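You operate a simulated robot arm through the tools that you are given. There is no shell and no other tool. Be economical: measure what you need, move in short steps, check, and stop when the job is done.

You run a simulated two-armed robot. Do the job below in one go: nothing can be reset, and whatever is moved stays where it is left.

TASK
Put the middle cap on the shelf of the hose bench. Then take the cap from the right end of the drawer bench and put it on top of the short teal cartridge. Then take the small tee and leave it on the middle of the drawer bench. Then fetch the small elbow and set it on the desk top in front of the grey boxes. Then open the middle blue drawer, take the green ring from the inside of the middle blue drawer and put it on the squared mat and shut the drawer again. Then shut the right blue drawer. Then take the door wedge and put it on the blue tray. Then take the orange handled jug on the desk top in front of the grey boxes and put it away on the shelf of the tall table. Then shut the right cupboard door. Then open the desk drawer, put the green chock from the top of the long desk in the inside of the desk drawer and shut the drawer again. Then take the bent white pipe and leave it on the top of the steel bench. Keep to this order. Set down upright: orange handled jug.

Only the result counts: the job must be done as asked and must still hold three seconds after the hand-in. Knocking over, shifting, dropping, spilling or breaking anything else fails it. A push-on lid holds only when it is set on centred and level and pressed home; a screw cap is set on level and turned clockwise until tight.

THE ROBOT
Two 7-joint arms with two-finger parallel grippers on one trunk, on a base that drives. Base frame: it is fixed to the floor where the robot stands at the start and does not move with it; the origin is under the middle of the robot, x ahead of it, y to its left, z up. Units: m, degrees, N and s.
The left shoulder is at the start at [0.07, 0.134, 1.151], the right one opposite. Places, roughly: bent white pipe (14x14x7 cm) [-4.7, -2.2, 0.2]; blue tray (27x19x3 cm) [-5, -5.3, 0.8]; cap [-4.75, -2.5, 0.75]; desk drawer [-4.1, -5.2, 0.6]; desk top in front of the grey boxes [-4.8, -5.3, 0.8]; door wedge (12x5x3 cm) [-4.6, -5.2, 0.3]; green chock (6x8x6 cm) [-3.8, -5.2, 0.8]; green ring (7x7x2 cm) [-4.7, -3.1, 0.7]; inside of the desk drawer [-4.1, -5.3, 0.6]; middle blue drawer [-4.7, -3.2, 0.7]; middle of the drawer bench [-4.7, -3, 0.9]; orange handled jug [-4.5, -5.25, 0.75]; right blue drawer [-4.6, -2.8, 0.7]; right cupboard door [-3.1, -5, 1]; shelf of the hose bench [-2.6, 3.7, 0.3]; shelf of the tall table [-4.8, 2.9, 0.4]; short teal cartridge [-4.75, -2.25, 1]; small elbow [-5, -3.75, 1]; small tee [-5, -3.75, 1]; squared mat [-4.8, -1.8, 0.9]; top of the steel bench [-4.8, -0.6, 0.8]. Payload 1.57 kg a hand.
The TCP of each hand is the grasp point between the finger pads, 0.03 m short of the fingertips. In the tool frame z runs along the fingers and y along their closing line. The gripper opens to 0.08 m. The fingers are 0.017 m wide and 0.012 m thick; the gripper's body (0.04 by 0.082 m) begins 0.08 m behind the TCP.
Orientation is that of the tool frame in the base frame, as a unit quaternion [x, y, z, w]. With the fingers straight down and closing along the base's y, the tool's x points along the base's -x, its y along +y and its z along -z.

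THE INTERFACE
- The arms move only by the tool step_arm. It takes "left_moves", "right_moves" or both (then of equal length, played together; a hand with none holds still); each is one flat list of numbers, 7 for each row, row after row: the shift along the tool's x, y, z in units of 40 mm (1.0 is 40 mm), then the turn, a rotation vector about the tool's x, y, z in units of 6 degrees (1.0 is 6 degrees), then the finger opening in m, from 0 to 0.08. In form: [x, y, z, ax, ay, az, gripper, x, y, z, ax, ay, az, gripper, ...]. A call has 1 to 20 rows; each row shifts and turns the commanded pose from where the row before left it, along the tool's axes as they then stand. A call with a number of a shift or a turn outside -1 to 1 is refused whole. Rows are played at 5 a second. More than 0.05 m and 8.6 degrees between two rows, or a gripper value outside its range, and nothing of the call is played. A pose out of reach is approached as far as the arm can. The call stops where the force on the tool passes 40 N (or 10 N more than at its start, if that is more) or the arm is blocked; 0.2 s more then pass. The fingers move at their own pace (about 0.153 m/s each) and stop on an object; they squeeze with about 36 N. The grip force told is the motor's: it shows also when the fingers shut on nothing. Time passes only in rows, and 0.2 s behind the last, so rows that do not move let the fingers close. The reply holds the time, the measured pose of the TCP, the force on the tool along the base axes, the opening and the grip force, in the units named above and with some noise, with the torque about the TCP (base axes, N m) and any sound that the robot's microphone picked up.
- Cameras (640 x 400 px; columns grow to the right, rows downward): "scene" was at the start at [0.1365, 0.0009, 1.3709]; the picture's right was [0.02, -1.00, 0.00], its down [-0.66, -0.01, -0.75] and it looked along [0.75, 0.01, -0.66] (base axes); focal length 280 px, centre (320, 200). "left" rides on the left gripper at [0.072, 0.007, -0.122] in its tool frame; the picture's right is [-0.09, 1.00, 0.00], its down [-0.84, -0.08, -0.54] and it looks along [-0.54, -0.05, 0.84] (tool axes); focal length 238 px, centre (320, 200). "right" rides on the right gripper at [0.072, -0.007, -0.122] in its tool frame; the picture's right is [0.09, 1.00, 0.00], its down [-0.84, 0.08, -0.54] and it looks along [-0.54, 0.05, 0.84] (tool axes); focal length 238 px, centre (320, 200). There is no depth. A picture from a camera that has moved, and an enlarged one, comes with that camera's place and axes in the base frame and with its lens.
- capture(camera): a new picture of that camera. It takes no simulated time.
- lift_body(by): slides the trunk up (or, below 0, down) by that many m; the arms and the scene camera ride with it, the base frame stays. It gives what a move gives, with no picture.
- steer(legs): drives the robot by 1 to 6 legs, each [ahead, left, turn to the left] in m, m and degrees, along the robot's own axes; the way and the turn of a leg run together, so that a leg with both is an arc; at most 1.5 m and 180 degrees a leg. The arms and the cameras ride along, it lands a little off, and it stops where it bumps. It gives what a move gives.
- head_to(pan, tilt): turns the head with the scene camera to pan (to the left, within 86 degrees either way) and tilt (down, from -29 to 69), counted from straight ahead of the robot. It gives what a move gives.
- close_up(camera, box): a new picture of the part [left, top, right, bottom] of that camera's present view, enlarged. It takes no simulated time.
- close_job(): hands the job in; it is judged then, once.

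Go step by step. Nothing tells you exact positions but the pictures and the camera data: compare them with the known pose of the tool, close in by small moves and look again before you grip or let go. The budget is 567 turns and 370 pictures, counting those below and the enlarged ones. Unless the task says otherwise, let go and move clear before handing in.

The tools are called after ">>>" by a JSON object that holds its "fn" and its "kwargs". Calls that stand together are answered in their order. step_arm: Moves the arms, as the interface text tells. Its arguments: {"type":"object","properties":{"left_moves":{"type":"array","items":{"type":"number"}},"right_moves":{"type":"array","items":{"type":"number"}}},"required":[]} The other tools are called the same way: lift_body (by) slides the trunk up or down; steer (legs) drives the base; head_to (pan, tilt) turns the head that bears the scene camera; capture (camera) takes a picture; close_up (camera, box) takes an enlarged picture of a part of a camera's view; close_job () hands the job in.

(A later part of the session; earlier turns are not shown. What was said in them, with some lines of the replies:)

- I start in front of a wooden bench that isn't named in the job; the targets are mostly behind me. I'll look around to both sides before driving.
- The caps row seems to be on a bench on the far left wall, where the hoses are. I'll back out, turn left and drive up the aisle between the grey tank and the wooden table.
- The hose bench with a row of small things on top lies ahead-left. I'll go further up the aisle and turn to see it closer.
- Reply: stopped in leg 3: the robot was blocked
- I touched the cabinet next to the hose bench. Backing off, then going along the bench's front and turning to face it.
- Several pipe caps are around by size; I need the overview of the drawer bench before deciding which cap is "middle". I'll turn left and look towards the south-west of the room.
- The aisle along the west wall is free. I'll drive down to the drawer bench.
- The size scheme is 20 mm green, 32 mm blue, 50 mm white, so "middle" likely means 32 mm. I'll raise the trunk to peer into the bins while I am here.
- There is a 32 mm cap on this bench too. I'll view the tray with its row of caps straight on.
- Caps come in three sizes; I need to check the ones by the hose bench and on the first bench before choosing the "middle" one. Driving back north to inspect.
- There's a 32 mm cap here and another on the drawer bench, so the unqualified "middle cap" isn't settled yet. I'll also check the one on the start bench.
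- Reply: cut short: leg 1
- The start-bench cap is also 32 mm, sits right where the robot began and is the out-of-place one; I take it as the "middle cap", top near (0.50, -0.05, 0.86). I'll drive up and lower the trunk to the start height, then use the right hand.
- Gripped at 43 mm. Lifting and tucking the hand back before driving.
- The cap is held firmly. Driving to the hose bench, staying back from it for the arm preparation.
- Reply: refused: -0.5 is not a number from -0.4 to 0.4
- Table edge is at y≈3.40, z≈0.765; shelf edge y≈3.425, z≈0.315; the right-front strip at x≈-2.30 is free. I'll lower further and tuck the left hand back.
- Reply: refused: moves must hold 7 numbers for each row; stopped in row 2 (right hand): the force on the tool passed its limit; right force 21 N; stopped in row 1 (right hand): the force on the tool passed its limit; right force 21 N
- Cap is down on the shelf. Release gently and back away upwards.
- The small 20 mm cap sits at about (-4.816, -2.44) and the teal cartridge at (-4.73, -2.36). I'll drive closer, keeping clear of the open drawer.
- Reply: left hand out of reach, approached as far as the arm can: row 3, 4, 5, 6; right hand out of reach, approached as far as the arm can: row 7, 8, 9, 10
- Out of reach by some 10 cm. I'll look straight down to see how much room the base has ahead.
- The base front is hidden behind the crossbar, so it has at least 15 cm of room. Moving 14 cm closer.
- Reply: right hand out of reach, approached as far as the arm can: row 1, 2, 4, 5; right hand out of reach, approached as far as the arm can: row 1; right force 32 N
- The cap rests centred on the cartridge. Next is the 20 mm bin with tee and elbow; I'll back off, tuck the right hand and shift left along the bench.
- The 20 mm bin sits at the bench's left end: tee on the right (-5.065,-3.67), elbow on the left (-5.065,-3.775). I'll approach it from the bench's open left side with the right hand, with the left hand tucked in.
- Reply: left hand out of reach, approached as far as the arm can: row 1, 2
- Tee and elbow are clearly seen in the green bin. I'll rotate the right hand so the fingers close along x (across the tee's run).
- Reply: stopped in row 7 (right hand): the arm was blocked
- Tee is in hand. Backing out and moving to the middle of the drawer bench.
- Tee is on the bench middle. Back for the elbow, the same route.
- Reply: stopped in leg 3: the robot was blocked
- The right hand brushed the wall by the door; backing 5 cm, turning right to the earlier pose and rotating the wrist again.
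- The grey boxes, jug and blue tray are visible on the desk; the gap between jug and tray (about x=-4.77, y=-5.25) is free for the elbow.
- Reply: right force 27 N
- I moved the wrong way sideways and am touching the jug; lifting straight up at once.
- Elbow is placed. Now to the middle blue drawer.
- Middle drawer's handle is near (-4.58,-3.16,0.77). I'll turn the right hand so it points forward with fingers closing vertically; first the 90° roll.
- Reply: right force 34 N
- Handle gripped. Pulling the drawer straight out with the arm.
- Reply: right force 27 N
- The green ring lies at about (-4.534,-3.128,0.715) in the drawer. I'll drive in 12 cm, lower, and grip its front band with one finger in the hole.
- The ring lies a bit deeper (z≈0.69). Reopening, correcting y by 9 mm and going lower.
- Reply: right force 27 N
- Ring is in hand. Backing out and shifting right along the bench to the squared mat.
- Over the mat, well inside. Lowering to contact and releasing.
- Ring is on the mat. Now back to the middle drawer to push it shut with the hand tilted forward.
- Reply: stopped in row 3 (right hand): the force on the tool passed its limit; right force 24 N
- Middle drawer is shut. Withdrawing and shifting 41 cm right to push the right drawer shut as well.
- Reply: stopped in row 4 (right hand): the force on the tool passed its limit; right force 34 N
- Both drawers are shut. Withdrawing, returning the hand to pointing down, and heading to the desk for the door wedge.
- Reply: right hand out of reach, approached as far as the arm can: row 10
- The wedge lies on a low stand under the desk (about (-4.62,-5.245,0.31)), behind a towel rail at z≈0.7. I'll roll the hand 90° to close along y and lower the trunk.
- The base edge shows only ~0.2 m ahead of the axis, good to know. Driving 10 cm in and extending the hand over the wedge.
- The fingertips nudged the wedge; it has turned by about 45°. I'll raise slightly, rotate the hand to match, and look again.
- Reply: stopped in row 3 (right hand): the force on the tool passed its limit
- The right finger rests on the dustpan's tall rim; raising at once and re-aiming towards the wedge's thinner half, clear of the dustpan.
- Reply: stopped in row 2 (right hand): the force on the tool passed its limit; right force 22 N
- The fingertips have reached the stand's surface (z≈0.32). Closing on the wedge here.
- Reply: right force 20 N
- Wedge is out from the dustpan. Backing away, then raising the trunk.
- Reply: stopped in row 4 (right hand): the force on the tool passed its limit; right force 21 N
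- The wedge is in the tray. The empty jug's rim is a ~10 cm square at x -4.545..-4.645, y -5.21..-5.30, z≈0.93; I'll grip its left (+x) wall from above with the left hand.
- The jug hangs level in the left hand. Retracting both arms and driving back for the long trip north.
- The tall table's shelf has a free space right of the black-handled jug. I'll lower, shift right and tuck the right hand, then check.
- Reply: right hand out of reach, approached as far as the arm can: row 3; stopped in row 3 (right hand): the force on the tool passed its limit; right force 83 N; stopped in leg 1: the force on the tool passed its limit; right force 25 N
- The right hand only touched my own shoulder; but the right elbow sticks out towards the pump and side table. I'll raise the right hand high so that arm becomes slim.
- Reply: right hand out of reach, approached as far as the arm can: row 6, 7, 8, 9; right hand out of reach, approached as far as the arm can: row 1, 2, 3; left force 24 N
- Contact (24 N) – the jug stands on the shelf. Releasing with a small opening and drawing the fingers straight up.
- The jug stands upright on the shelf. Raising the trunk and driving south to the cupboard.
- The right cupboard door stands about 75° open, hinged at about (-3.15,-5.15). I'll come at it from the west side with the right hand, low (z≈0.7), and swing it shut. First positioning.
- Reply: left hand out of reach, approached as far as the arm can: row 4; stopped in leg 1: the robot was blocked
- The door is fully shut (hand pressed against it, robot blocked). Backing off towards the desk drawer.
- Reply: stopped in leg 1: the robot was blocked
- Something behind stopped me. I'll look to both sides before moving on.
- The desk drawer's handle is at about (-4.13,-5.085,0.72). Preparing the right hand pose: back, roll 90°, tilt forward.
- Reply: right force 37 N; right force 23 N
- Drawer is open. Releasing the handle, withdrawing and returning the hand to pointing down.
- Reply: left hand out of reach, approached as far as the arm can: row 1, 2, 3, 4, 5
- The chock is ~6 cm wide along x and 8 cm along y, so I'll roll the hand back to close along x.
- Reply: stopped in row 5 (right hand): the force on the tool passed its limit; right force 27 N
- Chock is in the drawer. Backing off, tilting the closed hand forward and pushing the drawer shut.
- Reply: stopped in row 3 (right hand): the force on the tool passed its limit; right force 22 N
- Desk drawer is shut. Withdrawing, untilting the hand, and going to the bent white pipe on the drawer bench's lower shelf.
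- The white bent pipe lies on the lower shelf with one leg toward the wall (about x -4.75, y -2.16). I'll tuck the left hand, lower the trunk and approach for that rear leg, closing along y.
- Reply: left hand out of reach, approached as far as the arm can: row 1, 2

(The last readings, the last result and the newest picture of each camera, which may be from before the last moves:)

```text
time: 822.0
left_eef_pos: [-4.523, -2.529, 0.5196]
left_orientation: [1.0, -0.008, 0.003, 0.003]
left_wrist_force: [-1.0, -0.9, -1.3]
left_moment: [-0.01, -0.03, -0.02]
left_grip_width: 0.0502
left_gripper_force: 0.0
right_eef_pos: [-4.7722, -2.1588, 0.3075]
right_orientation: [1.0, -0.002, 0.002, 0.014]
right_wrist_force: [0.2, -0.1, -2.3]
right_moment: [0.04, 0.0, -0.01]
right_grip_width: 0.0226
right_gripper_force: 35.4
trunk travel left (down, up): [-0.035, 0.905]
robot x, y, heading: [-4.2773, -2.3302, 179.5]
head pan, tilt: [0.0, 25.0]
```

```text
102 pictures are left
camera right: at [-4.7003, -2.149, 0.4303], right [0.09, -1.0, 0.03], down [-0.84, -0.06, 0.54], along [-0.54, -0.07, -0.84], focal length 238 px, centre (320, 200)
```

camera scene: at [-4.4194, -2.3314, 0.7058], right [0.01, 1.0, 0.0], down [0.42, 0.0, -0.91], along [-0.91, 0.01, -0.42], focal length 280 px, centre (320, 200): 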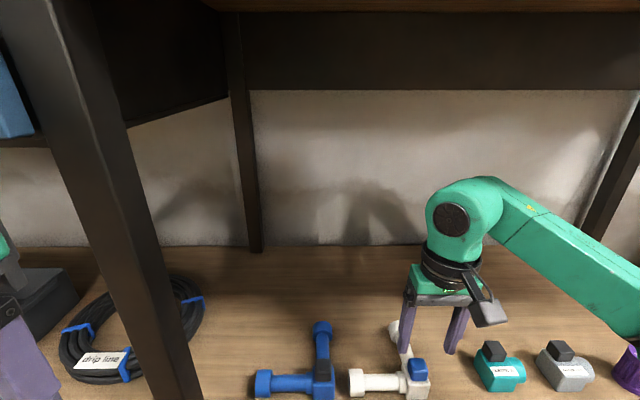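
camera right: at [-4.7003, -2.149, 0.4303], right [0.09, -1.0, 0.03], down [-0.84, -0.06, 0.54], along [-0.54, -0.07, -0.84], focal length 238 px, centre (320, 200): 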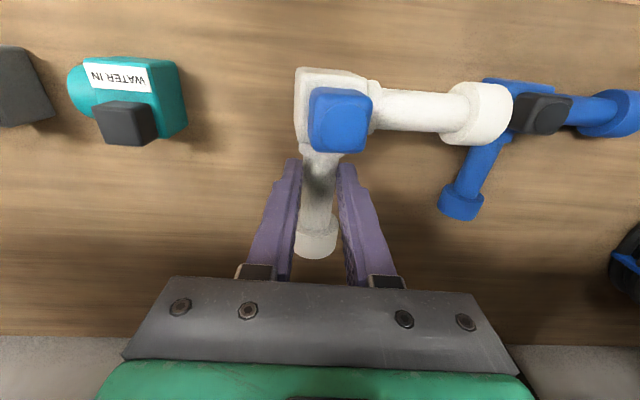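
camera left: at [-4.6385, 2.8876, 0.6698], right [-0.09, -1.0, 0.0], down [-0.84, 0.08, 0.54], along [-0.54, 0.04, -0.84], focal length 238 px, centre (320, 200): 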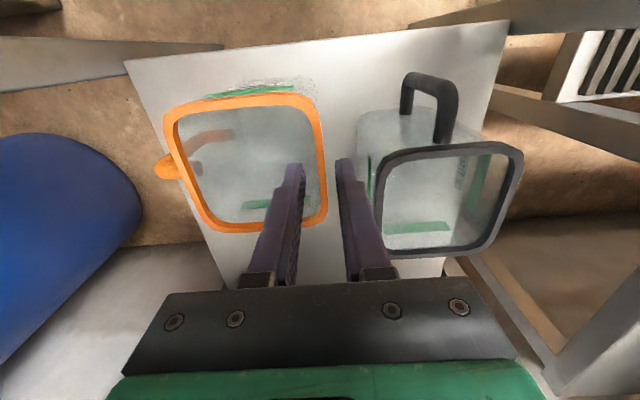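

>>> {"fn": "step_arm", "kwargs": {"right_moves": [0, 0, -0.9, 0, 0, 0, 0, 0, 0, -0.9, 0, 0, 0, 0]}}

>>> {"fn": "steer", "kwargs": {"legs": [[-0.5, 0, 0.4]]}}

>>> {"fn": "lift_body", "kwargs": {"by": 0.4}}

>>> {"fn": "lift_body", "kwargs": {"by": 0.3}}

>>> {"fn": "head_to", "kwargs": {"pan": 0, "tilt": 30}}

>>> {"fn": "capture", "kwargs": {"camera": "scene"}}

```text
time: 822.6
left_eef_pos: [-4.5231, -2.5298, 0.5196]
left_orientation: [1.0, -0.007, 0.003, 0.003]
left_wrist_force: [-0.4, -0.5, 0.2]
left_moment: [-0.01, -0.03, 0.03]
left_grip_width: 0.0502
left_gripper_force: 0.2
right_eef_pos: [-4.7709, -2.1547, 0.3825]
right_orientation: [1.0, -0.002, 0.001, 0.013]
right_wrist_force: [-0.5, 0.4, -1.3]
right_moment: [0.03, 0.0, 0.01]
right_grip_width: 0.0224
right_gripper_force: 34.9
trunk travel left (down, up): [-0.035, 0.905]
robot x, y, heading: [-4.2813, -2.3317, 179.5]
head pan, tilt: [0.0, 25.0]
```

```text
time: 825.5
left_eef_pos: [-4.0159, -2.534, 0.5199]
left_orientation: [1.0, 0.0, 0.003, 0.004]
left_wrist_force: [-0.3, -1.0, 0.7]
left_moment: [0.02, -0.01, 0.0]
left_grip_width: 0.0498
left_gripper_force: 0.0
right_eef_pos: [-4.269, -2.1612, 0.3826]
right_orientation: [1.0, 0.006, 0.001, 0.013]
right_wrist_force: [-0.5, 0.5, -0.2]
right_moment: [0.01, 0.02, 0.0]
right_grip_width: 0.0
right_gripper_force: 20.8
trunk travel left (down, up): [-0.035, 0.905]
robot x, y, heading: [-3.7744, -2.3324, -179.1]
head pan, tilt: [0.0, 25.0]
```

```text
time: 829.4
left_eef_pos: [-4.0153, -2.5328, 0.9206]
left_orientation: [1.0, -0.001, 0.004, 0.003]
left_wrist_force: [0.0, -0.3, 1.1]
left_moment: [-0.03, 0.02, 0.01]
left_grip_width: 0.0499
left_gripper_force: 0.0
right_eef_pos: [-4.2686, -2.1617, 0.782]
right_orientation: [1.0, 0.005, 0.001, 0.013]
right_wrist_force: [0.3, -0.3, -0.2]
right_moment: [-0.02, 0.02, 0.01]
right_grip_width: 0.0
right_gripper_force: 21.4
trunk travel left (down, up): [-0.435, 0.505]
robot x, y, heading: [-3.7727, -2.3315, -179.3]
head pan, tilt: [0.0, 25.0]
```

```text
time: 832.4
left_eef_pos: [-4.0158, -2.5335, 1.2202]
left_orientation: [1.0, -0.001, 0.004, 0.004]
left_wrist_force: [-0.3, 0.6, 0.2]
left_moment: [0.02, -0.02, 0.03]
left_grip_width: 0.05
left_gripper_force: 0.0
right_eef_pos: [-4.2688, -2.1619, 1.0825]
right_orientation: [1.0, 0.005, 0.002, 0.013]
right_wrist_force: [0.4, 1.0, -0.1]
right_moment: [0.02, 0.01, 0.0]
right_grip_width: 0.0
right_gripper_force: 21.1
trunk travel left (down, up): [-0.735, 0.205]
robot x, y, heading: [-3.7763, -2.328, -179.6]
head pan, tilt: [0.0, 25.0]
```

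```text
time: 833.0
left_eef_pos: [-4.0163, -2.5337, 1.2192]
left_orientation: [1.0, -0.001, 0.003, 0.003]
left_wrist_force: [-0.7, -0.4, 0.2]
left_moment: [0.0, 0.01, 0.02]
left_grip_width: 0.0498
left_gripper_force: 0.0
right_eef_pos: [-4.2683, -2.1622, 1.0829]
right_orientation: [1.0, 0.005, 0.001, 0.013]
right_wrist_force: [-0.6, 0.3, 0.7]
right_moment: [-0.03, 0.02, 0.0]
right_grip_width: 0.0
right_gripper_force: 21.2
trunk travel left (down, up): [-0.735, 0.205]
robot x, y, heading: [-3.7766, -2.3332, -179.4]
head pan, tilt: [0.0, 30.0]
```

```text
101 pictures are left
camera scene: at [-3.9137, -2.3331, 1.3979], right [-0.01, 1.0, 0.0], down [0.5, 0.0, -0.87], along [-0.87, -0.01, -0.5], focal length 280 px, centre (320, 200)
```

scene: 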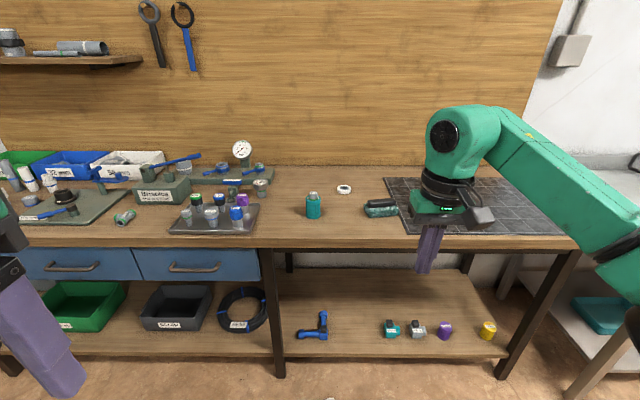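

The pipe slipped out of the fingers while I backed up; it seems to lie on the floor in front. Looking down.

>>> {"fn": "head_to", "kwargs": {"pan": 0, "tilt": 55}}

>>> {"fn": "capture", "kwargs": {"camera": "scene"}}

>>> {"fn": "capture", "kwargs": {"camera": "right"}}

```text
time: 833.9
left_eef_pos: [-4.0157, -2.5329, 1.2201]
left_orientation: [1.0, -0.001, 0.004, 0.003]
left_wrist_force: [-0.4, -0.4, -0.2]
left_moment: [0.0, -0.01, 0.0]
left_grip_width: 0.0503
left_gripper_force: 0.0
right_eef_pos: [-4.2682, -2.1607, 1.0822]
right_orientation: [1.0, 0.005, 0.002, 0.013]
right_wrist_force: [0.1, 0.2, 0.6]
right_moment: [0.0, 0.02, 0.01]
right_grip_width: 0.0
right_gripper_force: 21.3
trunk travel left (down, up): [-0.735, 0.205]
robot x, y, heading: [-3.7746, -2.3341, -179.3]
head pan, tilt: [0.0, 55.0]
```

```text
100 pictures are left
camera scene: at [-3.8953, -2.333, 1.3619], right [-0.01, 1.0, 0.0], down [0.82, 0.01, -0.57], along [-0.57, 0.0, -0.82], focal length 280 px, centre (320, 200)
```

scene: 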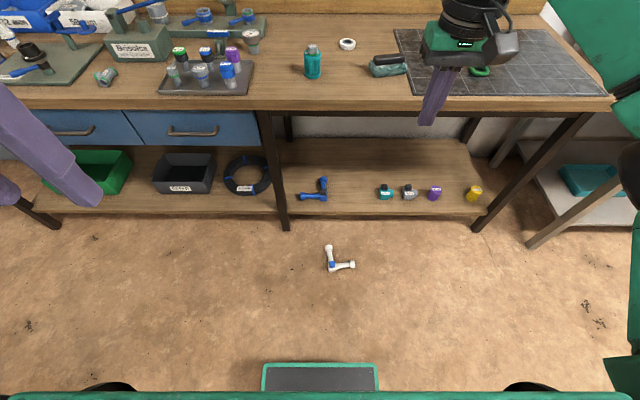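

```text
99 pictures are left
camera right: at [-4.1971, -2.1515, 1.2052], right [0.1, -0.99, 0.03], down [-0.84, -0.07, 0.54], along [-0.54, -0.08, -0.84], focal length 238 px, centre (320, 200)
```

right: 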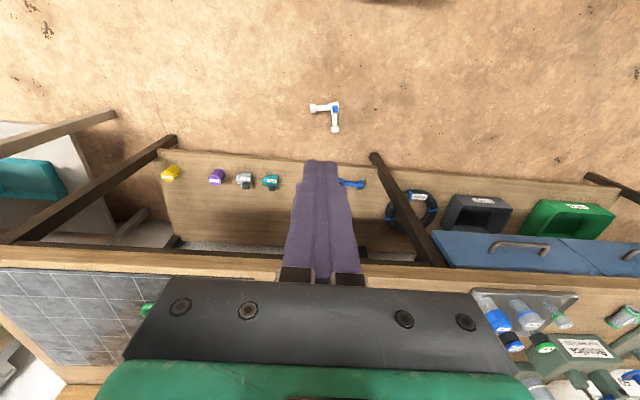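

The pipe lies on the floor at about (-4.42,-2.28), knob up. I'll lower the trunk and pick it by its blue knob, right over its balance point.

>>> {"fn": "steer", "kwargs": {"legs": [[0.13, 0.06, -0.7]]}}

>>> {"fn": "lift_body", "kwargs": {"by": -0.4}}

>>> {"fn": "lift_body", "kwargs": {"by": -0.3}}

>>> {"fn": "capture", "kwargs": {"camera": "right"}}

>>> {"fn": "capture", "kwargs": {"camera": "scene"}}

```text
time: 835.3
left_eef_pos: [-4.1464, -2.5886, 1.2211]
left_orientation: [1.0, -0.009, 0.001, 0.003]
left_wrist_force: [0.6, -0.1, -0.4]
left_moment: [-0.03, 0.05, 0.01]
left_grip_width: 0.05
left_gripper_force: 0.1
right_eef_pos: [-4.3945, -2.213, 1.0841]
right_orientation: [1.0, -0.003, 0.001, 0.014]
right_wrist_force: [0.0, -0.1, 0.2]
right_moment: [0.0, -0.01, -0.02]
right_grip_width: 0.0001
right_gripper_force: 21.1
trunk travel left (down, up): [-0.735, 0.205]
robot x, y, heading: [-3.9064, -2.3921, 179.6]
head pan, tilt: [0.0, 55.0]
```

```text
time: 839.1
left_eef_pos: [-4.148, -2.5885, 0.8197]
left_orientation: [1.0, -0.008, 0.002, 0.004]
left_wrist_force: [0.0, 0.0, 0.2]
left_moment: [0.01, -0.02, -0.01]
left_grip_width: 0.0499
left_gripper_force: 0.0
right_eef_pos: [-4.3959, -2.213, 0.6833]
right_orientation: [1.0, -0.003, 0.002, 0.013]
right_wrist_force: [0.0, 0.5, 0.0]
right_moment: [0.02, 0.0, 0.0]
right_grip_width: 0.0002
right_gripper_force: 20.9
trunk travel left (down, up): [-0.335, 0.605]
robot x, y, heading: [-3.9023, -2.3927, 179.5]
head pan, tilt: [0.0, 55.0]
```

```text
time: 842.1
left_eef_pos: [-4.1484, -2.5883, 0.5202]
left_orientation: [1.0, -0.009, 0.003, 0.004]
left_wrist_force: [0.1, 0.1, -0.7]
left_moment: [-0.02, 0.0, 0.02]
left_grip_width: 0.0499
left_gripper_force: 0.1
right_eef_pos: [-4.3948, -2.2136, 0.3843]
right_orientation: [1.0, -0.003, 0.002, 0.013]
right_wrist_force: [-0.2, 0.7, -0.4]
right_moment: [-0.02, 0.03, -0.02]
right_grip_width: 0.0
right_gripper_force: 21.6
trunk travel left (down, up): [-0.035, 0.905]
robot x, y, heading: [-3.902, -2.3952, 179.6]
head pan, tilt: [0.0, 55.0]
```

```text
98 pictures are left
camera right: at [-4.3236, -2.2045, 0.5053], right [0.09, -1.0, 0.03], down [-0.84, -0.06, 0.54], along [-0.54, -0.07, -0.84], focal length 238 px, centre (320, 200)
```

right: 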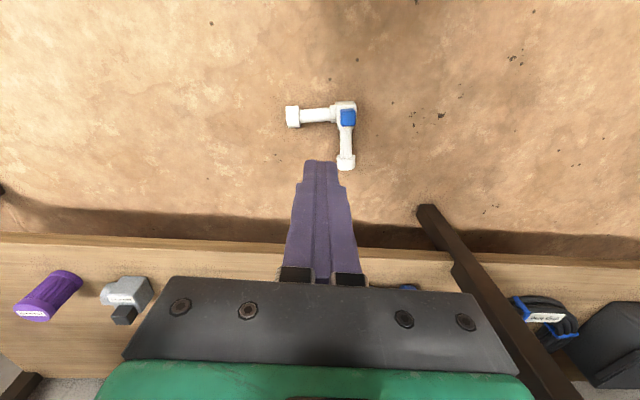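

```text
97 pictures are left
camera scene: at [-4.0246, -2.3907, 0.6619], right [0.01, 1.0, 0.0], down [0.82, -0.01, -0.57], along [-0.57, 0.0, -0.82], focal length 280 px, centre (320, 200)
```

scene: 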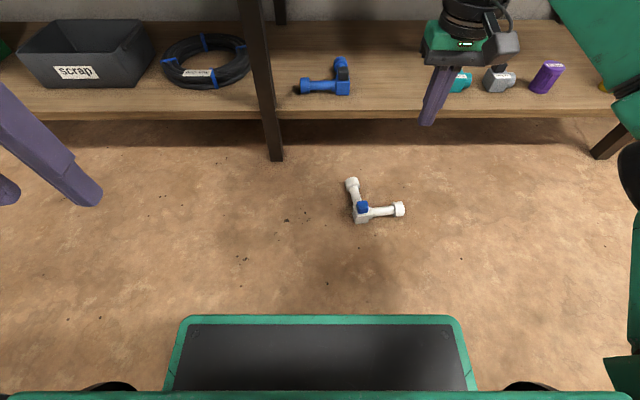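

>>> {"fn": "step_arm", "kwargs": {"right_moves": [-0.4, 0.8, 0.4, 0, 0, 0, 0.05, -0.35, 0.86, 0.4, 0, 0, 0, 0.05, 0, 0, 1, 0, 0, 0, 0.05, 0, 0, 1, 0, 0, 0, 0.05, 0, 0, 1, 0, 0, 0, 0.05, 0, 0, 1, 0, 0, 0, 0.05]}}

>>> {"fn": "capture", "kwargs": {"camera": "right"}}

```text
time: 843.5
left_eef_pos: [-4.1483, -2.5891, 0.5197]
left_orientation: [1.0, -0.009, 0.002, 0.003]
left_wrist_force: [0.3, -0.6, 0.1]
left_moment: [-0.01, 0.03, -0.01]
left_grip_width: 0.0501
left_gripper_force: 0.0
right_eef_pos: [-4.4249, -2.2887, 0.1915]
right_orientation: [1.0, -0.002, 0.003, 0.013]
right_wrist_force: [-0.2, 0.1, -0.4]
right_moment: [0.0, 0.0, 0.02]
right_grip_width: 0.05
right_gripper_force: 0.0
trunk travel left (down, up): [-0.035, 0.905]
robot x, y, heading: [-3.9032, -2.394, 179.8]
head pan, tilt: [0.0, 55.0]
```

```text
96 pictures are left
camera right: at [-4.3527, -2.2796, 0.3134], right [0.09, -1.0, 0.03], down [-0.84, -0.06, 0.54], along [-0.54, -0.07, -0.84], focal length 238 px, centre (320, 200)
```

right: 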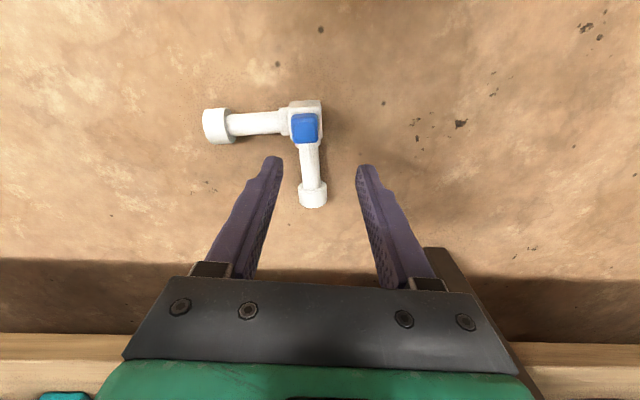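

>>> {"fn": "step_arm", "kwargs": {"right_moves": [-0.02, -0.4, 0.5, 0, 0, 0, 0.05, 0, 0, 0.9, 0, 0, 0, 0.05, 0, 0, 0.6, 0, 0, 0, 0.05]}}

>>> {"fn": "capture", "kwargs": {"camera": "right"}}

```text
time: 844.3
left_eef_pos: [-4.1489, -2.5893, 0.5211]
left_orientation: [1.0, -0.008, 0.002, 0.004]
left_wrist_force: [0.5, 0.0, 0.0]
left_moment: [-0.01, 0.03, -0.03]
left_grip_width: 0.0498
left_gripper_force: 0.1
right_eef_pos: [-4.4239, -2.2728, 0.1142]
right_orientation: [1.0, -0.003, 0.002, 0.013]
right_wrist_force: [0.2, 0.4, 0.3]
right_moment: [-0.02, -0.01, 0.0]
right_grip_width: 0.0499
right_gripper_force: 0.2
trunk travel left (down, up): [-0.035, 0.905]
robot x, y, heading: [-3.9043, -2.3892, 179.6]
head pan, tilt: [0.0, 55.0]
```

```text
95 pictures are left
camera right: at [-4.3533, -2.2635, 0.2359], right [0.09, -1.0, 0.03], down [-0.84, -0.06, 0.54], along [-0.54, -0.07, -0.84], focal length 238 px, centre (320, 200)
```

right: 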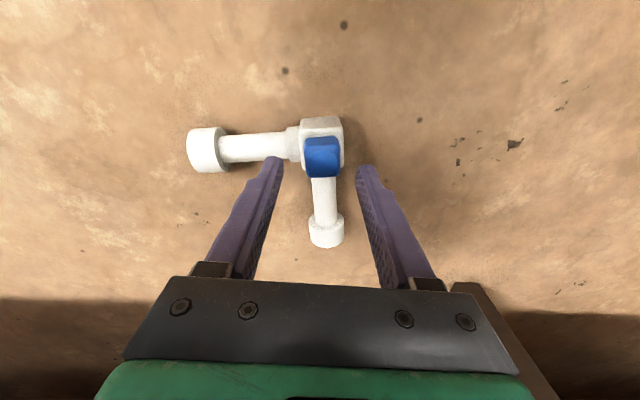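

>>> {"fn": "step_arm", "kwargs": {"right_moves": [-0.04, 0.08, 0.5, 0, 0, 0, 0.05, 0, 0, 0.4, 0, 0, 0, 0.05]}}

>>> {"fn": "capture", "kwargs": {"camera": "right"}}

```text
time: 844.9
left_eef_pos: [-4.1479, -2.5892, 0.5198]
left_orientation: [1.0, -0.009, 0.003, 0.004]
left_wrist_force: [-0.2, -0.4, 0.0]
left_moment: [-0.03, 0.0, 0.0]
left_grip_width: 0.0498
left_gripper_force: 0.1
right_eef_pos: [-4.427, -2.2749, 0.0765]
right_orientation: [1.0, -0.003, 0.001, 0.014]
right_wrist_force: [-0.1, 0.1, -0.6]
right_moment: [0.03, -0.01, -0.04]
right_grip_width: 0.05
right_gripper_force: 0.0
trunk travel left (down, up): [-0.035, 0.905]
robot x, y, heading: [-3.9035, -2.3889, 179.6]
head pan, tilt: [0.0, 55.0]
```

```text
94 pictures are left
camera right: at [-4.3551, -2.2665, 0.1984], right [0.09, -1.0, 0.03], down [-0.84, -0.06, 0.54], along [-0.54, -0.07, -0.84], focal length 238 px, centre (320, 200)
```

right: 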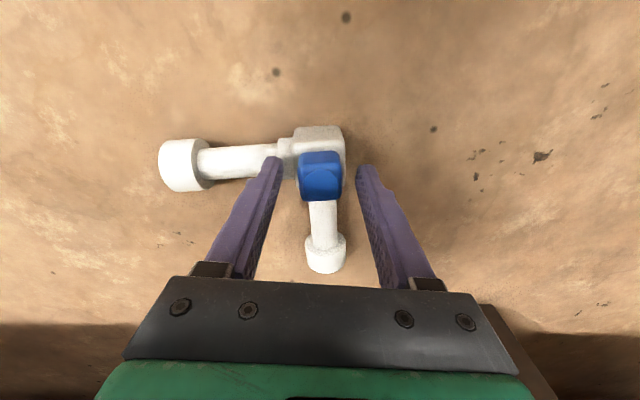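

>>> {"fn": "step_arm", "kwargs": {"right_moves": [0, 0, 0.1, 0, 0, 0, 0.05, 0, 0, 0, 0, 0, 0, 0.0, 0, 0, 0, 0, 0, 0, 0.0, 0, 0, 0, 0, 0, 0, 0.0]}}

>>> {"fn": "step_arm", "kwargs": {"right_moves": [0, 0, -0.4, 0, 0, 0, 0, 0, 0, -0.6, 0, 0, 0, 0, 0, 0, -0.8, 0, 0, 0, 0]}}

>>> {"fn": "capture", "kwargs": {"camera": "right"}}

```text
time: 845.9
left_eef_pos: [-4.1481, -2.5888, 0.5203]
left_orientation: [1.0, -0.01, 0.003, 0.005]
left_wrist_force: [-0.2, 0.5, 0.9]
left_moment: [-0.01, -0.01, -0.03]
left_grip_width: 0.05
left_gripper_force: 0.1
right_eef_pos: [-4.4257, -2.275, 0.0743]
right_orientation: [1.0, -0.002, 0.0, 0.013]
right_wrist_force: [-2.0, 0.5, 3.8]
right_moment: [0.59, 0.2, 0.3]
right_grip_width: 0.028
right_gripper_force: 35.3
trunk travel left (down, up): [-0.035, 0.905]
robot x, y, heading: [-3.9054, -2.3898, 179.6]
head pan, tilt: [0.0, 55.0]
```

```text
time: 846.7
left_eef_pos: [-4.1489, -2.5891, 0.5195]
left_orientation: [1.0, -0.009, 0.003, 0.004]
left_wrist_force: [-0.6, -0.1, -0.3]
left_moment: [0.03, -0.02, 0.04]
left_grip_width: 0.0499
left_gripper_force: 0.0
right_eef_pos: [-4.4266, -2.2747, 0.1423]
right_orientation: [1.0, -0.003, 0.001, 0.013]
right_wrist_force: [0.0, -0.4, -1.1]
right_moment: [-0.02, -0.04, 0.0]
right_grip_width: 0.0274
right_gripper_force: 36.0
trunk travel left (down, up): [-0.035, 0.905]
robot x, y, heading: [-3.8993, -2.3932, 179.4]
head pan, tilt: [0.0, 55.0]
```

```text
93 pictures are left
camera right: at [-4.3541, -2.2654, 0.265], right [0.09, -1.0, 0.03], down [-0.84, -0.06, 0.54], along [-0.54, -0.07, -0.84], focal length 238 px, centre (320, 200)
```

right: 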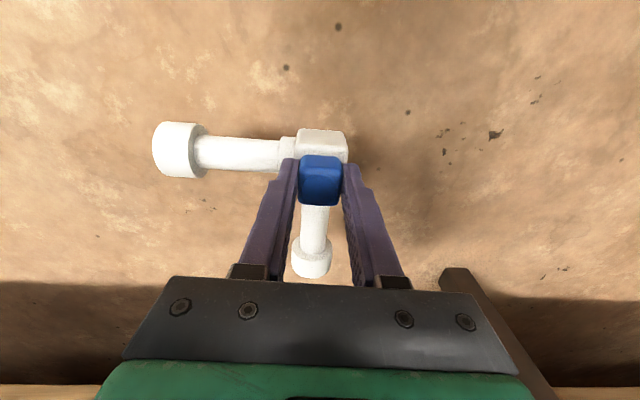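

>>> {"fn": "step_arm", "kwargs": {"right_moves": [0, 0, 0, 0, 0, 0, 0, 0, 0, 0, 0, 0, 0, 0, 0, 0, 0, 0, 0, 0, 0, 0, 0, 0, 0, 0, 0, 0, 0, 0, 0, 0, 0, 0, 0, 0, 0, 0, 0, 0, 0, 0, 0, 0, 0, 0, 0, 0, 0]}}

>>> {"fn": "capture", "kwargs": {"camera": "right"}}

```text
time: 848.3
left_eef_pos: [-4.1488, -2.5882, 0.5193]
left_orientation: [1.0, -0.008, 0.003, 0.004]
left_wrist_force: [0.4, 0.3, -0.3]
left_moment: [0.0, -0.03, 0.0]
left_grip_width: 0.05
left_gripper_force: 0.1
right_eef_pos: [-4.4263, -2.2754, 0.1437]
right_orientation: [1.0, -0.002, 0.001, 0.013]
right_wrist_force: [0.6, -0.1, -2.8]
right_moment: [-0.01, -0.06, -0.01]
right_grip_width: 0.0275
right_gripper_force: 35.8
trunk travel left (down, up): [-0.035, 0.905]
robot x, y, heading: [-3.9071, -2.3898, 179.6]
head pan, tilt: [0.0, 55.0]
```

```text
92 pictures are left
camera right: at [-4.3541, -2.2655, 0.2649], right [0.09, -1.0, 0.03], down [-0.84, -0.06, 0.54], along [-0.54, -0.07, -0.84], focal length 238 px, centre (320, 200)
```

right: 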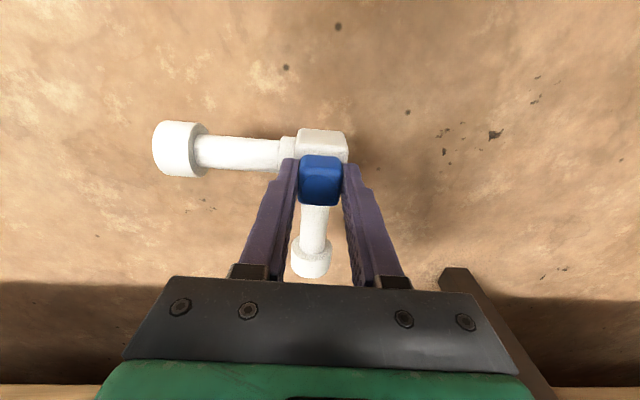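

>>> {"fn": "steer", "kwargs": {"legs": [[-0.2, 0, 0]]}}

>>> {"fn": "lift_body", "kwargs": {"by": 0.4}}

>>> {"fn": "lift_body", "kwargs": {"by": 0.35}}

>>> {"fn": "step_arm", "kwargs": {"right_moves": [0.3, 0, -0.6, 0, 0, 0, 0, 0.3, 0, -0.6, 0, 0, 0, 0, 0.3, 0, -0.6, 0, 0, 0, 0, 0.3, 0, -0.6, 0, 0, 0, 0]}}

>>> {"fn": "capture", "kwargs": {"camera": "right"}}

```text
time: 849.9
left_eef_pos: [-3.9559, -2.591, 0.5196]
left_orientation: [1.0, -0.008, 0.003, 0.004]
left_wrist_force: [0.0, -1.1, -0.3]
left_moment: [-0.01, -0.02, 0.02]
left_grip_width: 0.0498
left_gripper_force: 0.0
right_eef_pos: [-4.2322, -2.2771, 0.1435]
right_orientation: [1.0, -0.002, 0.002, 0.013]
right_wrist_force: [0.8, -0.4, -0.6]
right_moment: [-0.02, -0.07, -0.01]
right_grip_width: 0.0271
right_gripper_force: 35.6
trunk travel left (down, up): [-0.035, 0.905]
robot x, y, heading: [-3.7089, -2.392, 179.9]
head pan, tilt: [0.0, 55.0]
```

```text
time: 853.7
left_eef_pos: [-3.9553, -2.5902, 0.9205]
left_orientation: [1.0, -0.008, 0.005, 0.004]
left_wrist_force: [-0.3, 0.5, 0.9]
left_moment: [0.01, -0.01, -0.05]
left_grip_width: 0.0499
left_gripper_force: 0.0
right_eef_pos: [-4.2327, -2.2766, 0.5426]
right_orientation: [1.0, -0.002, 0.002, 0.013]
right_wrist_force: [0.7, 0.1, 0.0]
right_moment: [-0.04, -0.06, 0.01]
right_grip_width: 0.0275
right_gripper_force: 35.9
trunk travel left (down, up): [-0.435, 0.505]
robot x, y, heading: [-3.7111, -2.3931, 179.5]
head pan, tilt: [0.0, 55.0]
```

```text
time: 857.1
left_eef_pos: [-3.9553, -2.5907, 1.2705]
left_orientation: [1.0, -0.007, 0.003, 0.004]
left_wrist_force: [0.4, 0.3, 0.3]
left_moment: [-0.01, 0.02, 0.01]
left_grip_width: 0.05
left_gripper_force: 0.0
right_eef_pos: [-4.2339, -2.2769, 0.8922]
right_orientation: [1.0, -0.002, 0.001, 0.013]
right_wrist_force: [-0.3, 0.1, -2.3]
right_moment: [-0.03, -0.07, 0.05]
right_grip_width: 0.0273
right_gripper_force: 36.3
trunk travel left (down, up): [-0.785, 0.155]
robot x, y, heading: [-3.7099, -2.3898, 179.7]
head pan, tilt: [0.0, 55.0]
```

```text
time: 858.1
left_eef_pos: [-3.9546, -2.5903, 1.2702]
left_orientation: [1.0, -0.008, 0.003, 0.004]
left_wrist_force: [-0.1, -0.4, 0.2]
left_moment: [0.02, 0.01, 0.03]
left_grip_width: 0.05
left_gripper_force: 0.0
right_eef_pos: [-4.1875, -2.2752, 0.9903]
right_orientation: [1.0, -0.001, 0.002, 0.013]
right_wrist_force: [0.4, 0.0, -1.5]
right_moment: [-0.02, -0.03, 0.02]
right_grip_width: 0.0272
right_gripper_force: 35.6
trunk travel left (down, up): [-0.785, 0.155]
robot x, y, heading: [-3.7103, -2.3901, 179.8]
head pan, tilt: [0.0, 55.0]
```

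```text
91 pictures are left
camera right: at [-4.1145, -2.2654, 1.1125], right [0.09, -1.0, 0.03], down [-0.84, -0.06, 0.54], along [-0.54, -0.07, -0.84], focal length 238 px, centre (320, 200)
```

right: 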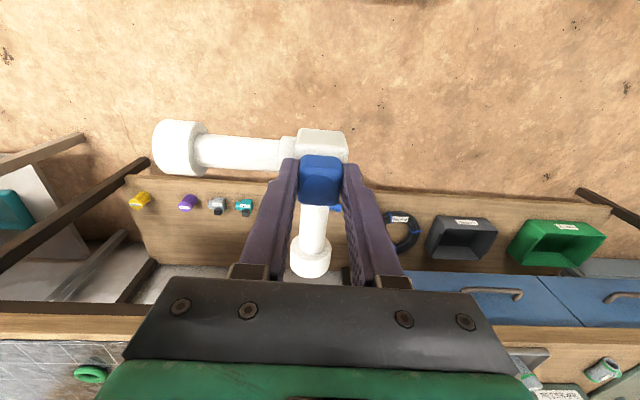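

The pipe is held steadily by the knob. Shifting right along the wall to the steel bench.

>>> {"fn": "steer", "kwargs": {"legs": [[0, -1.5, 0], [0, -0.2, 0]]}}

>>> {"fn": "head_to", "kwargs": {"pan": 0, "tilt": 30}}

>>> {"fn": "capture", "kwargs": {"camera": "scene"}}

```text
time: 866.8
left_eef_pos: [-3.9428, -0.8804, 1.2699]
left_orientation: [1.0, -0.005, 0.004, 0.002]
left_wrist_force: [-0.5, -0.8, -0.1]
left_moment: [0.01, 0.01, -0.01]
left_grip_width: 0.05
left_gripper_force: 0.1
right_eef_pos: [-4.1752, -0.5647, 0.9899]
right_orientation: [1.0, 0.001, 0.001, 0.013]
right_wrist_force: [-1.1, -0.3, -1.5]
right_moment: [-0.04, -0.06, 0.01]
right_grip_width: 0.0273
right_gripper_force: 35.6
trunk travel left (down, up): [-0.785, 0.155]
robot x, y, heading: [-3.6993, -0.6782, 180.0]
head pan, tilt: [0.0, 55.0]
```

```text
time: 867.7
left_eef_pos: [-3.9431, -0.877, 1.269]
left_orientation: [1.0, -0.006, 0.004, 0.002]
left_wrist_force: [0.1, -1.1, 0.9]
left_moment: [-0.02, 0.01, -0.01]
left_grip_width: 0.05
left_gripper_force: 0.0
right_eef_pos: [-4.1754, -0.5631, 0.9892]
right_orientation: [1.0, 0.001, 0.001, 0.013]
right_wrist_force: [-0.7, 0.2, -2.4]
right_moment: [-0.05, -0.02, -0.02]
right_grip_width: 0.0273
right_gripper_force: 36.6
trunk travel left (down, up): [-0.785, 0.155]
robot x, y, heading: [-3.6999, -0.674, 179.7]
head pan, tilt: [0.0, 30.0]
```

```text
90 pictures are left
camera scene: at [-3.8387, -0.6782, 1.4478], right [0.0, 1.0, 0.0], down [0.5, 0.0, -0.87], along [-0.87, 0.0, -0.5], focal length 280 px, centre (320, 200)
```

scene: 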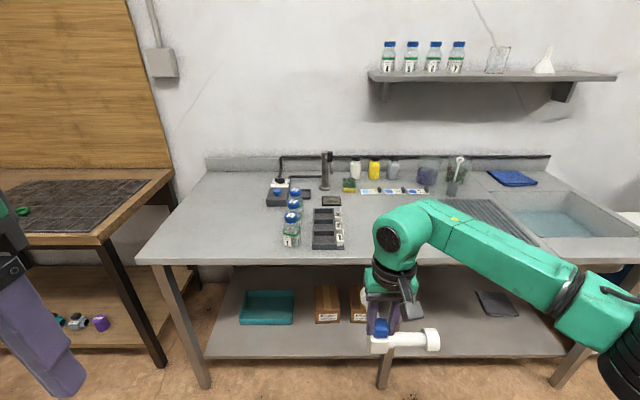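

>>> {"fn": "steer", "kwargs": {"legs": [[0.3, -0.09, 0]]}}

>>> {"fn": "capture", "kwargs": {"camera": "right"}}

>>> {"fn": "capture", "kwargs": {"camera": "scene"}}

```text
time: 869.8
left_eef_pos: [-4.2398, -0.7857, 1.2706]
left_orientation: [1.0, -0.007, 0.002, 0.004]
left_wrist_force: [-0.8, 0.2, -0.5]
left_moment: [0.02, 0.05, -0.03]
left_grip_width: 0.05
left_gripper_force: 0.0
right_eef_pos: [-4.4713, -0.4702, 0.9905]
right_orientation: [1.0, -0.001, 0.001, 0.013]
right_wrist_force: [-0.2, 0.5, -2.3]
right_moment: [0.02, -0.04, 0.03]
right_grip_width: 0.0272
right_gripper_force: 35.4
trunk travel left (down, up): [-0.785, 0.155]
robot x, y, heading: [-3.9981, -0.587, 179.8]
head pan, tilt: [0.0, 30.0]
```

```text
89 pictures are left
camera right: at [-4.4002, -0.4612, 1.1126], right [0.09, -1.0, 0.03], down [-0.84, -0.06, 0.54], along [-0.54, -0.07, -0.84], focal length 238 px, centre (320, 200)
```

right: 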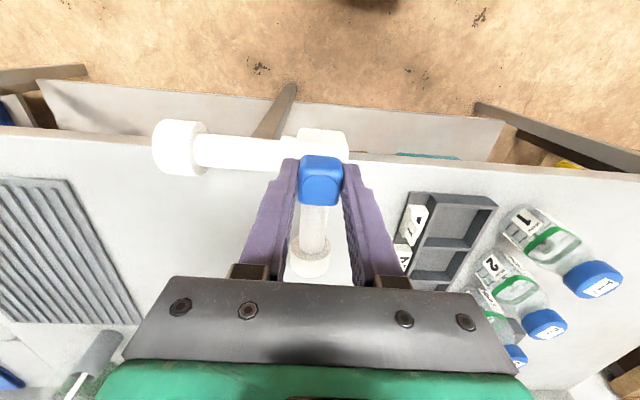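

```text
88 pictures are left
camera scene: at [-4.1347, -0.5876, 1.4481], right [0.01, 1.0, 0.0], down [0.5, 0.0, -0.87], along [-0.87, 0.0, -0.5], focal length 280 px, centre (320, 200)
```

scene: 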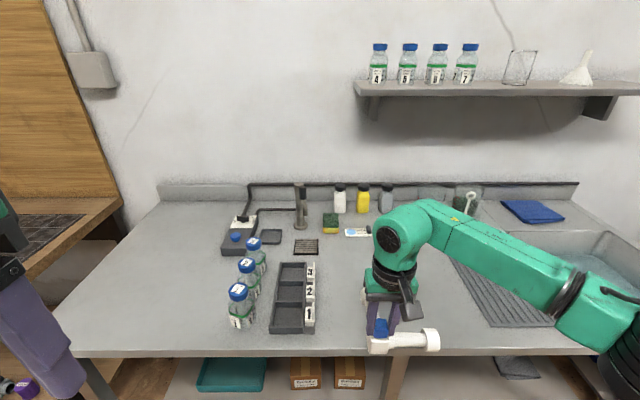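

>>> {"fn": "steer", "kwargs": {"legs": [[0.15, 0, 0]]}}

>>> {"fn": "step_arm", "kwargs": {"right_moves": [0, 0, 0.5, 0, 0, 0, 0, 0, 0, 0.5, 0, 0, 0, 0, 0, 0, 0.4, 0, 0, 0, 0]}}

>>> {"fn": "capture", "kwargs": {"camera": "right"}}

>>> {"fn": "capture", "kwargs": {"camera": "scene"}}

```text
time: 871.2
left_eef_pos: [-4.3908, -0.7857, 1.2702]
left_orientation: [1.0, -0.005, 0.002, 0.003]
left_wrist_force: [-0.3, -0.6, 0.1]
left_moment: [0.01, 0.01, -0.02]
left_grip_width: 0.05
left_gripper_force: 0.0
right_eef_pos: [-4.6248, -0.4706, 0.991]
right_orientation: [1.0, 0.001, 0.001, 0.013]
right_wrist_force: [0.5, 0.0, -2.7]
right_moment: [-0.01, -0.02, -0.02]
right_grip_width: 0.0274
right_gripper_force: 36.3
trunk travel left (down, up): [-0.785, 0.155]
robot x, y, heading: [-4.1523, -0.5868, 180.0]
head pan, tilt: [0.0, 30.0]
```

```text
time: 872.0
left_eef_pos: [-4.3944, -0.7861, 1.2702]
left_orientation: [1.0, -0.005, 0.003, 0.004]
left_wrist_force: [-0.1, -1.4, 0.3]
left_moment: [0.03, 0.01, 0.0]
left_grip_width: 0.0503
left_gripper_force: 0.1
right_eef_pos: [-4.627, -0.4737, 0.9331]
right_orientation: [1.0, 0.0, 0.002, 0.013]
right_wrist_force: [0.1, 0.3, -2.3]
right_moment: [-0.03, -0.05, 0.03]
right_grip_width: 0.0273
right_gripper_force: 35.4
trunk travel left (down, up): [-0.785, 0.155]
robot x, y, heading: [-4.1518, -0.5869, 179.9]
head pan, tilt: [0.0, 30.0]
```

```text
87 pictures are left
camera right: at [-4.5552, -0.4639, 1.0561], right [0.09, -1.0, 0.03], down [-0.84, -0.06, 0.54], along [-0.54, -0.07, -0.84], focal length 238 px, centre (320, 200)
```

right: 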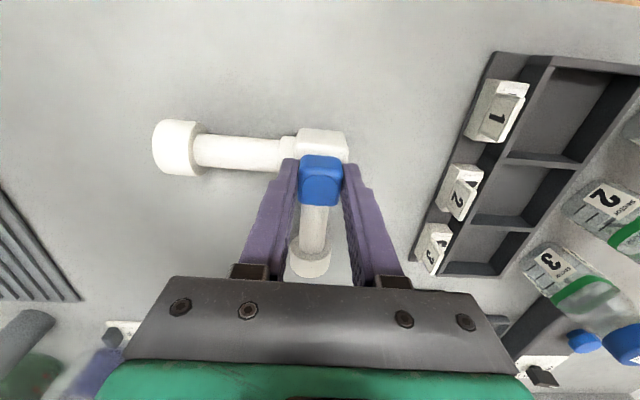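

```text
86 pictures are left
camera scene: at [-4.29, -0.5871, 1.4477], right [0.0, 1.0, 0.0], down [0.5, 0.0, -0.87], along [-0.87, 0.0, -0.5], focal length 280 px, centre (320, 200)
```

scene: 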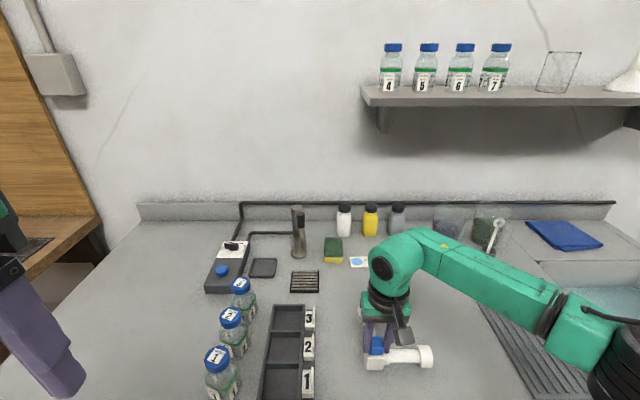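

Free all around. Lowering to contact and releasing.

>>> {"fn": "step_arm", "kwargs": {"right_moves": [0, 0, 0.3, 0, 0, 0, 0, 0, 0, 0.2, 0, 0, 0, 0, 0, 0, 0.15, 0, 0, 0, 0, 0, 0, 0.12, 0, 0, 0, 0, 0, 0, 0.1, 0, 0, 0, 0]}}

>>> {"fn": "capture", "kwargs": {"camera": "right"}}

```text
time: 872.7
left_eef_pos: [-4.3888, -0.7864, 1.2716]
left_orientation: [1.0, -0.006, 0.002, 0.003]
left_wrist_force: [1.1, 0.7, -0.8]
left_moment: [-0.01, -0.02, 0.01]
left_grip_width: 0.0498
left_gripper_force: 0.0
right_eef_pos: [-4.626, -0.4742, 0.9225]
right_orientation: [1.0, -0.001, -0.005, 0.016]
right_wrist_force: [3.7, 1.7, 20.1]
right_moment: [1.34, -0.63, -0.24]
right_grip_width: 0.0279
right_gripper_force: 36.2
trunk travel left (down, up): [-0.785, 0.155]
robot x, y, heading: [-4.148, -0.5865, 180.0]
head pan, tilt: [0.0, 30.0]
stopped in row 3 (right hand): the force on the tool passed its limit (the readings are from after the stop); the commanded pose is now the measured one
```

```text
85 pictures are left
camera right: at [-4.5523, -0.4656, 1.0439], right [0.09, -1.0, 0.03], down [-0.83, -0.06, 0.55], along [-0.55, -0.07, -0.83], focal length 238 px, centre (320, 200)
```

right: 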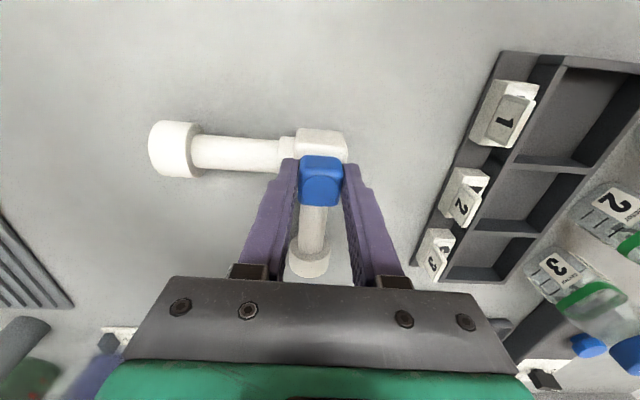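

>>> {"fn": "step_arm", "kwargs": {"right_moves": [0, 0, 0, 0, 0, 0, 0.035, 0, 0, 0, 0, 0, 0, 0.05, 0, 0, 0, 0, 0, 0, 0.05, 0, 0, -0.6, 0, 0, 0, 0.05, 0, 0, -1, 0, 0, 0, 0.05, 0, 0, -1, 0, 0, 0, 0.05, 0, 0, -1, 0, 0, 0, 0.05, 0.6, 0, -0.5, 0, 0, 0, 0.05]}}

>>> {"fn": "capture", "kwargs": {"camera": "right"}}

>>> {"fn": "capture", "kwargs": {"camera": "scene"}}

```text
time: 874.5
left_eef_pos: [-4.3908, -0.7859, 1.2695]
left_orientation: [1.0, -0.006, 0.001, 0.004]
left_wrist_force: [1.4, 0.4, 0.9]
left_moment: [0.01, 0.01, -0.01]
left_grip_width: 0.05
left_gripper_force: 0.1
right_eef_pos: [-4.6025, -0.4677, 1.0822]
right_orientation: [1.0, -0.001, -0.003, 0.015]
right_wrist_force: [-0.5, -0.5, 0.3]
right_moment: [-0.02, -0.02, 0.02]
right_grip_width: 0.0497
right_gripper_force: 0.1
trunk travel left (down, up): [-0.785, 0.155]
robot x, y, heading: [-4.149, -0.5851, 179.8]
head pan, tilt: [0.0, 30.0]
```

```text
84 pictures are left
camera right: at [-4.529, -0.4574, 1.2045], right [0.09, -1.0, 0.03], down [-0.83, -0.06, 0.55], along [-0.55, -0.07, -0.83], focal length 238 px, centre (320, 200)
```

right: 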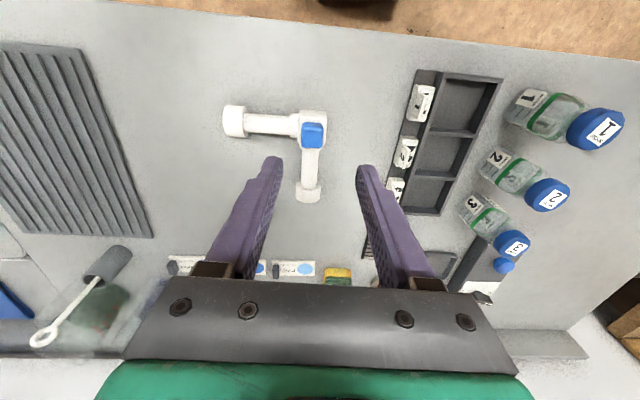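

```text
83 pictures are left
camera scene: at [-4.2865, -0.5868, 1.4481], right [0.0, 1.0, 0.0], down [0.5, 0.0, -0.87], along [-0.87, 0.0, -0.5], focal length 280 px, centre (320, 200)
```

scene: 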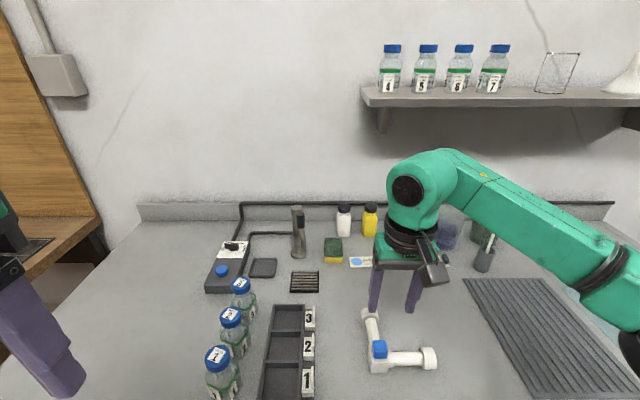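

The pipe lies flat on the steel bench. Moving clear, then handing in.

>>> {"fn": "steer", "kwargs": {"legs": [[-0.4, 0, 0]]}}

>>> {"fn": "capture", "kwargs": {"camera": "scene"}}

```text
time: 876.9
left_eef_pos: [-4.0058, -0.7858, 1.2698]
left_orientation: [1.0, -0.011, 0.003, 0.003]
left_wrist_force: [-0.1, -0.1, -0.6]
left_moment: [-0.02, -0.05, -0.01]
left_grip_width: 0.0499
left_gripper_force: 0.2
right_eef_pos: [-4.2126, -0.4649, 1.0814]
right_orientation: [1.0, -0.007, -0.003, 0.015]
right_wrist_force: [-0.2, -0.1, -0.9]
right_moment: [-0.01, -0.05, -0.01]
right_grip_width: 0.0502
right_gripper_force: 0.1
trunk travel left (down, up): [-0.785, 0.155]
robot x, y, heading: [-3.7574, -0.59, 179.3]
head pan, tilt: [0.0, 30.0]
```

```text
82 pictures are left
camera scene: at [-3.8991, -0.5882, 1.4477], right [0.01, 1.0, 0.0], down [0.5, -0.01, -0.87], along [-0.87, 0.01, -0.5], focal length 280 px, centre (320, 200)
```

scene: 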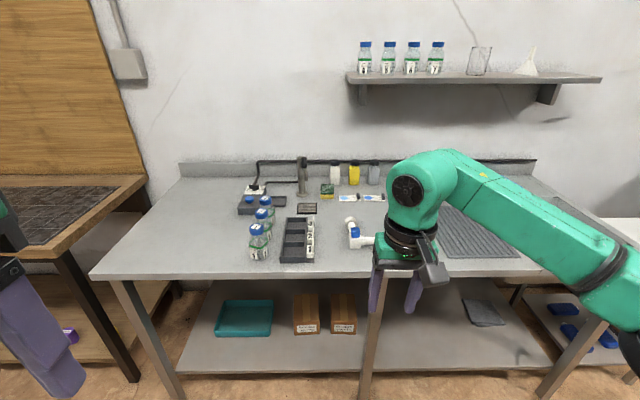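

All steps are carried out and the hands are clear; handing the job in.

>>> {"fn": "close_job", "kwargs": {}}

```text
The job is handed in.
```

I carried out all eleven steps in the order you gave and handed the job in, but the result isn't known yet. Four things could count against it:

- **Middle cap:** I found three identical 32 mm caps: one on the start bench, one on the drawer bench, and one on a side shelf by the hose bench. I took "middle" to mean that size and moved the start-bench one; the wording didn't settle which.
- **Bent white pipe:** it slipped from the gripper and fell to the floor on the way. I picked it up again and set it on the steel bench; it looked undamaged in the pictures.
- **Light contacts:** I touched the jug before its turn and it stayed standing. I also nudged the wedge, rested a finger on the dustpan rim, and bumped the wall, a cabinet and a chair. One arm was also blocked under the wall shelf. I saw nothing knocked over or visibly moved except the wedge, though I didn't inspect each spot afterwards.
- **Small tee:** it dropped about 5 mm when I let go of it over the bench.
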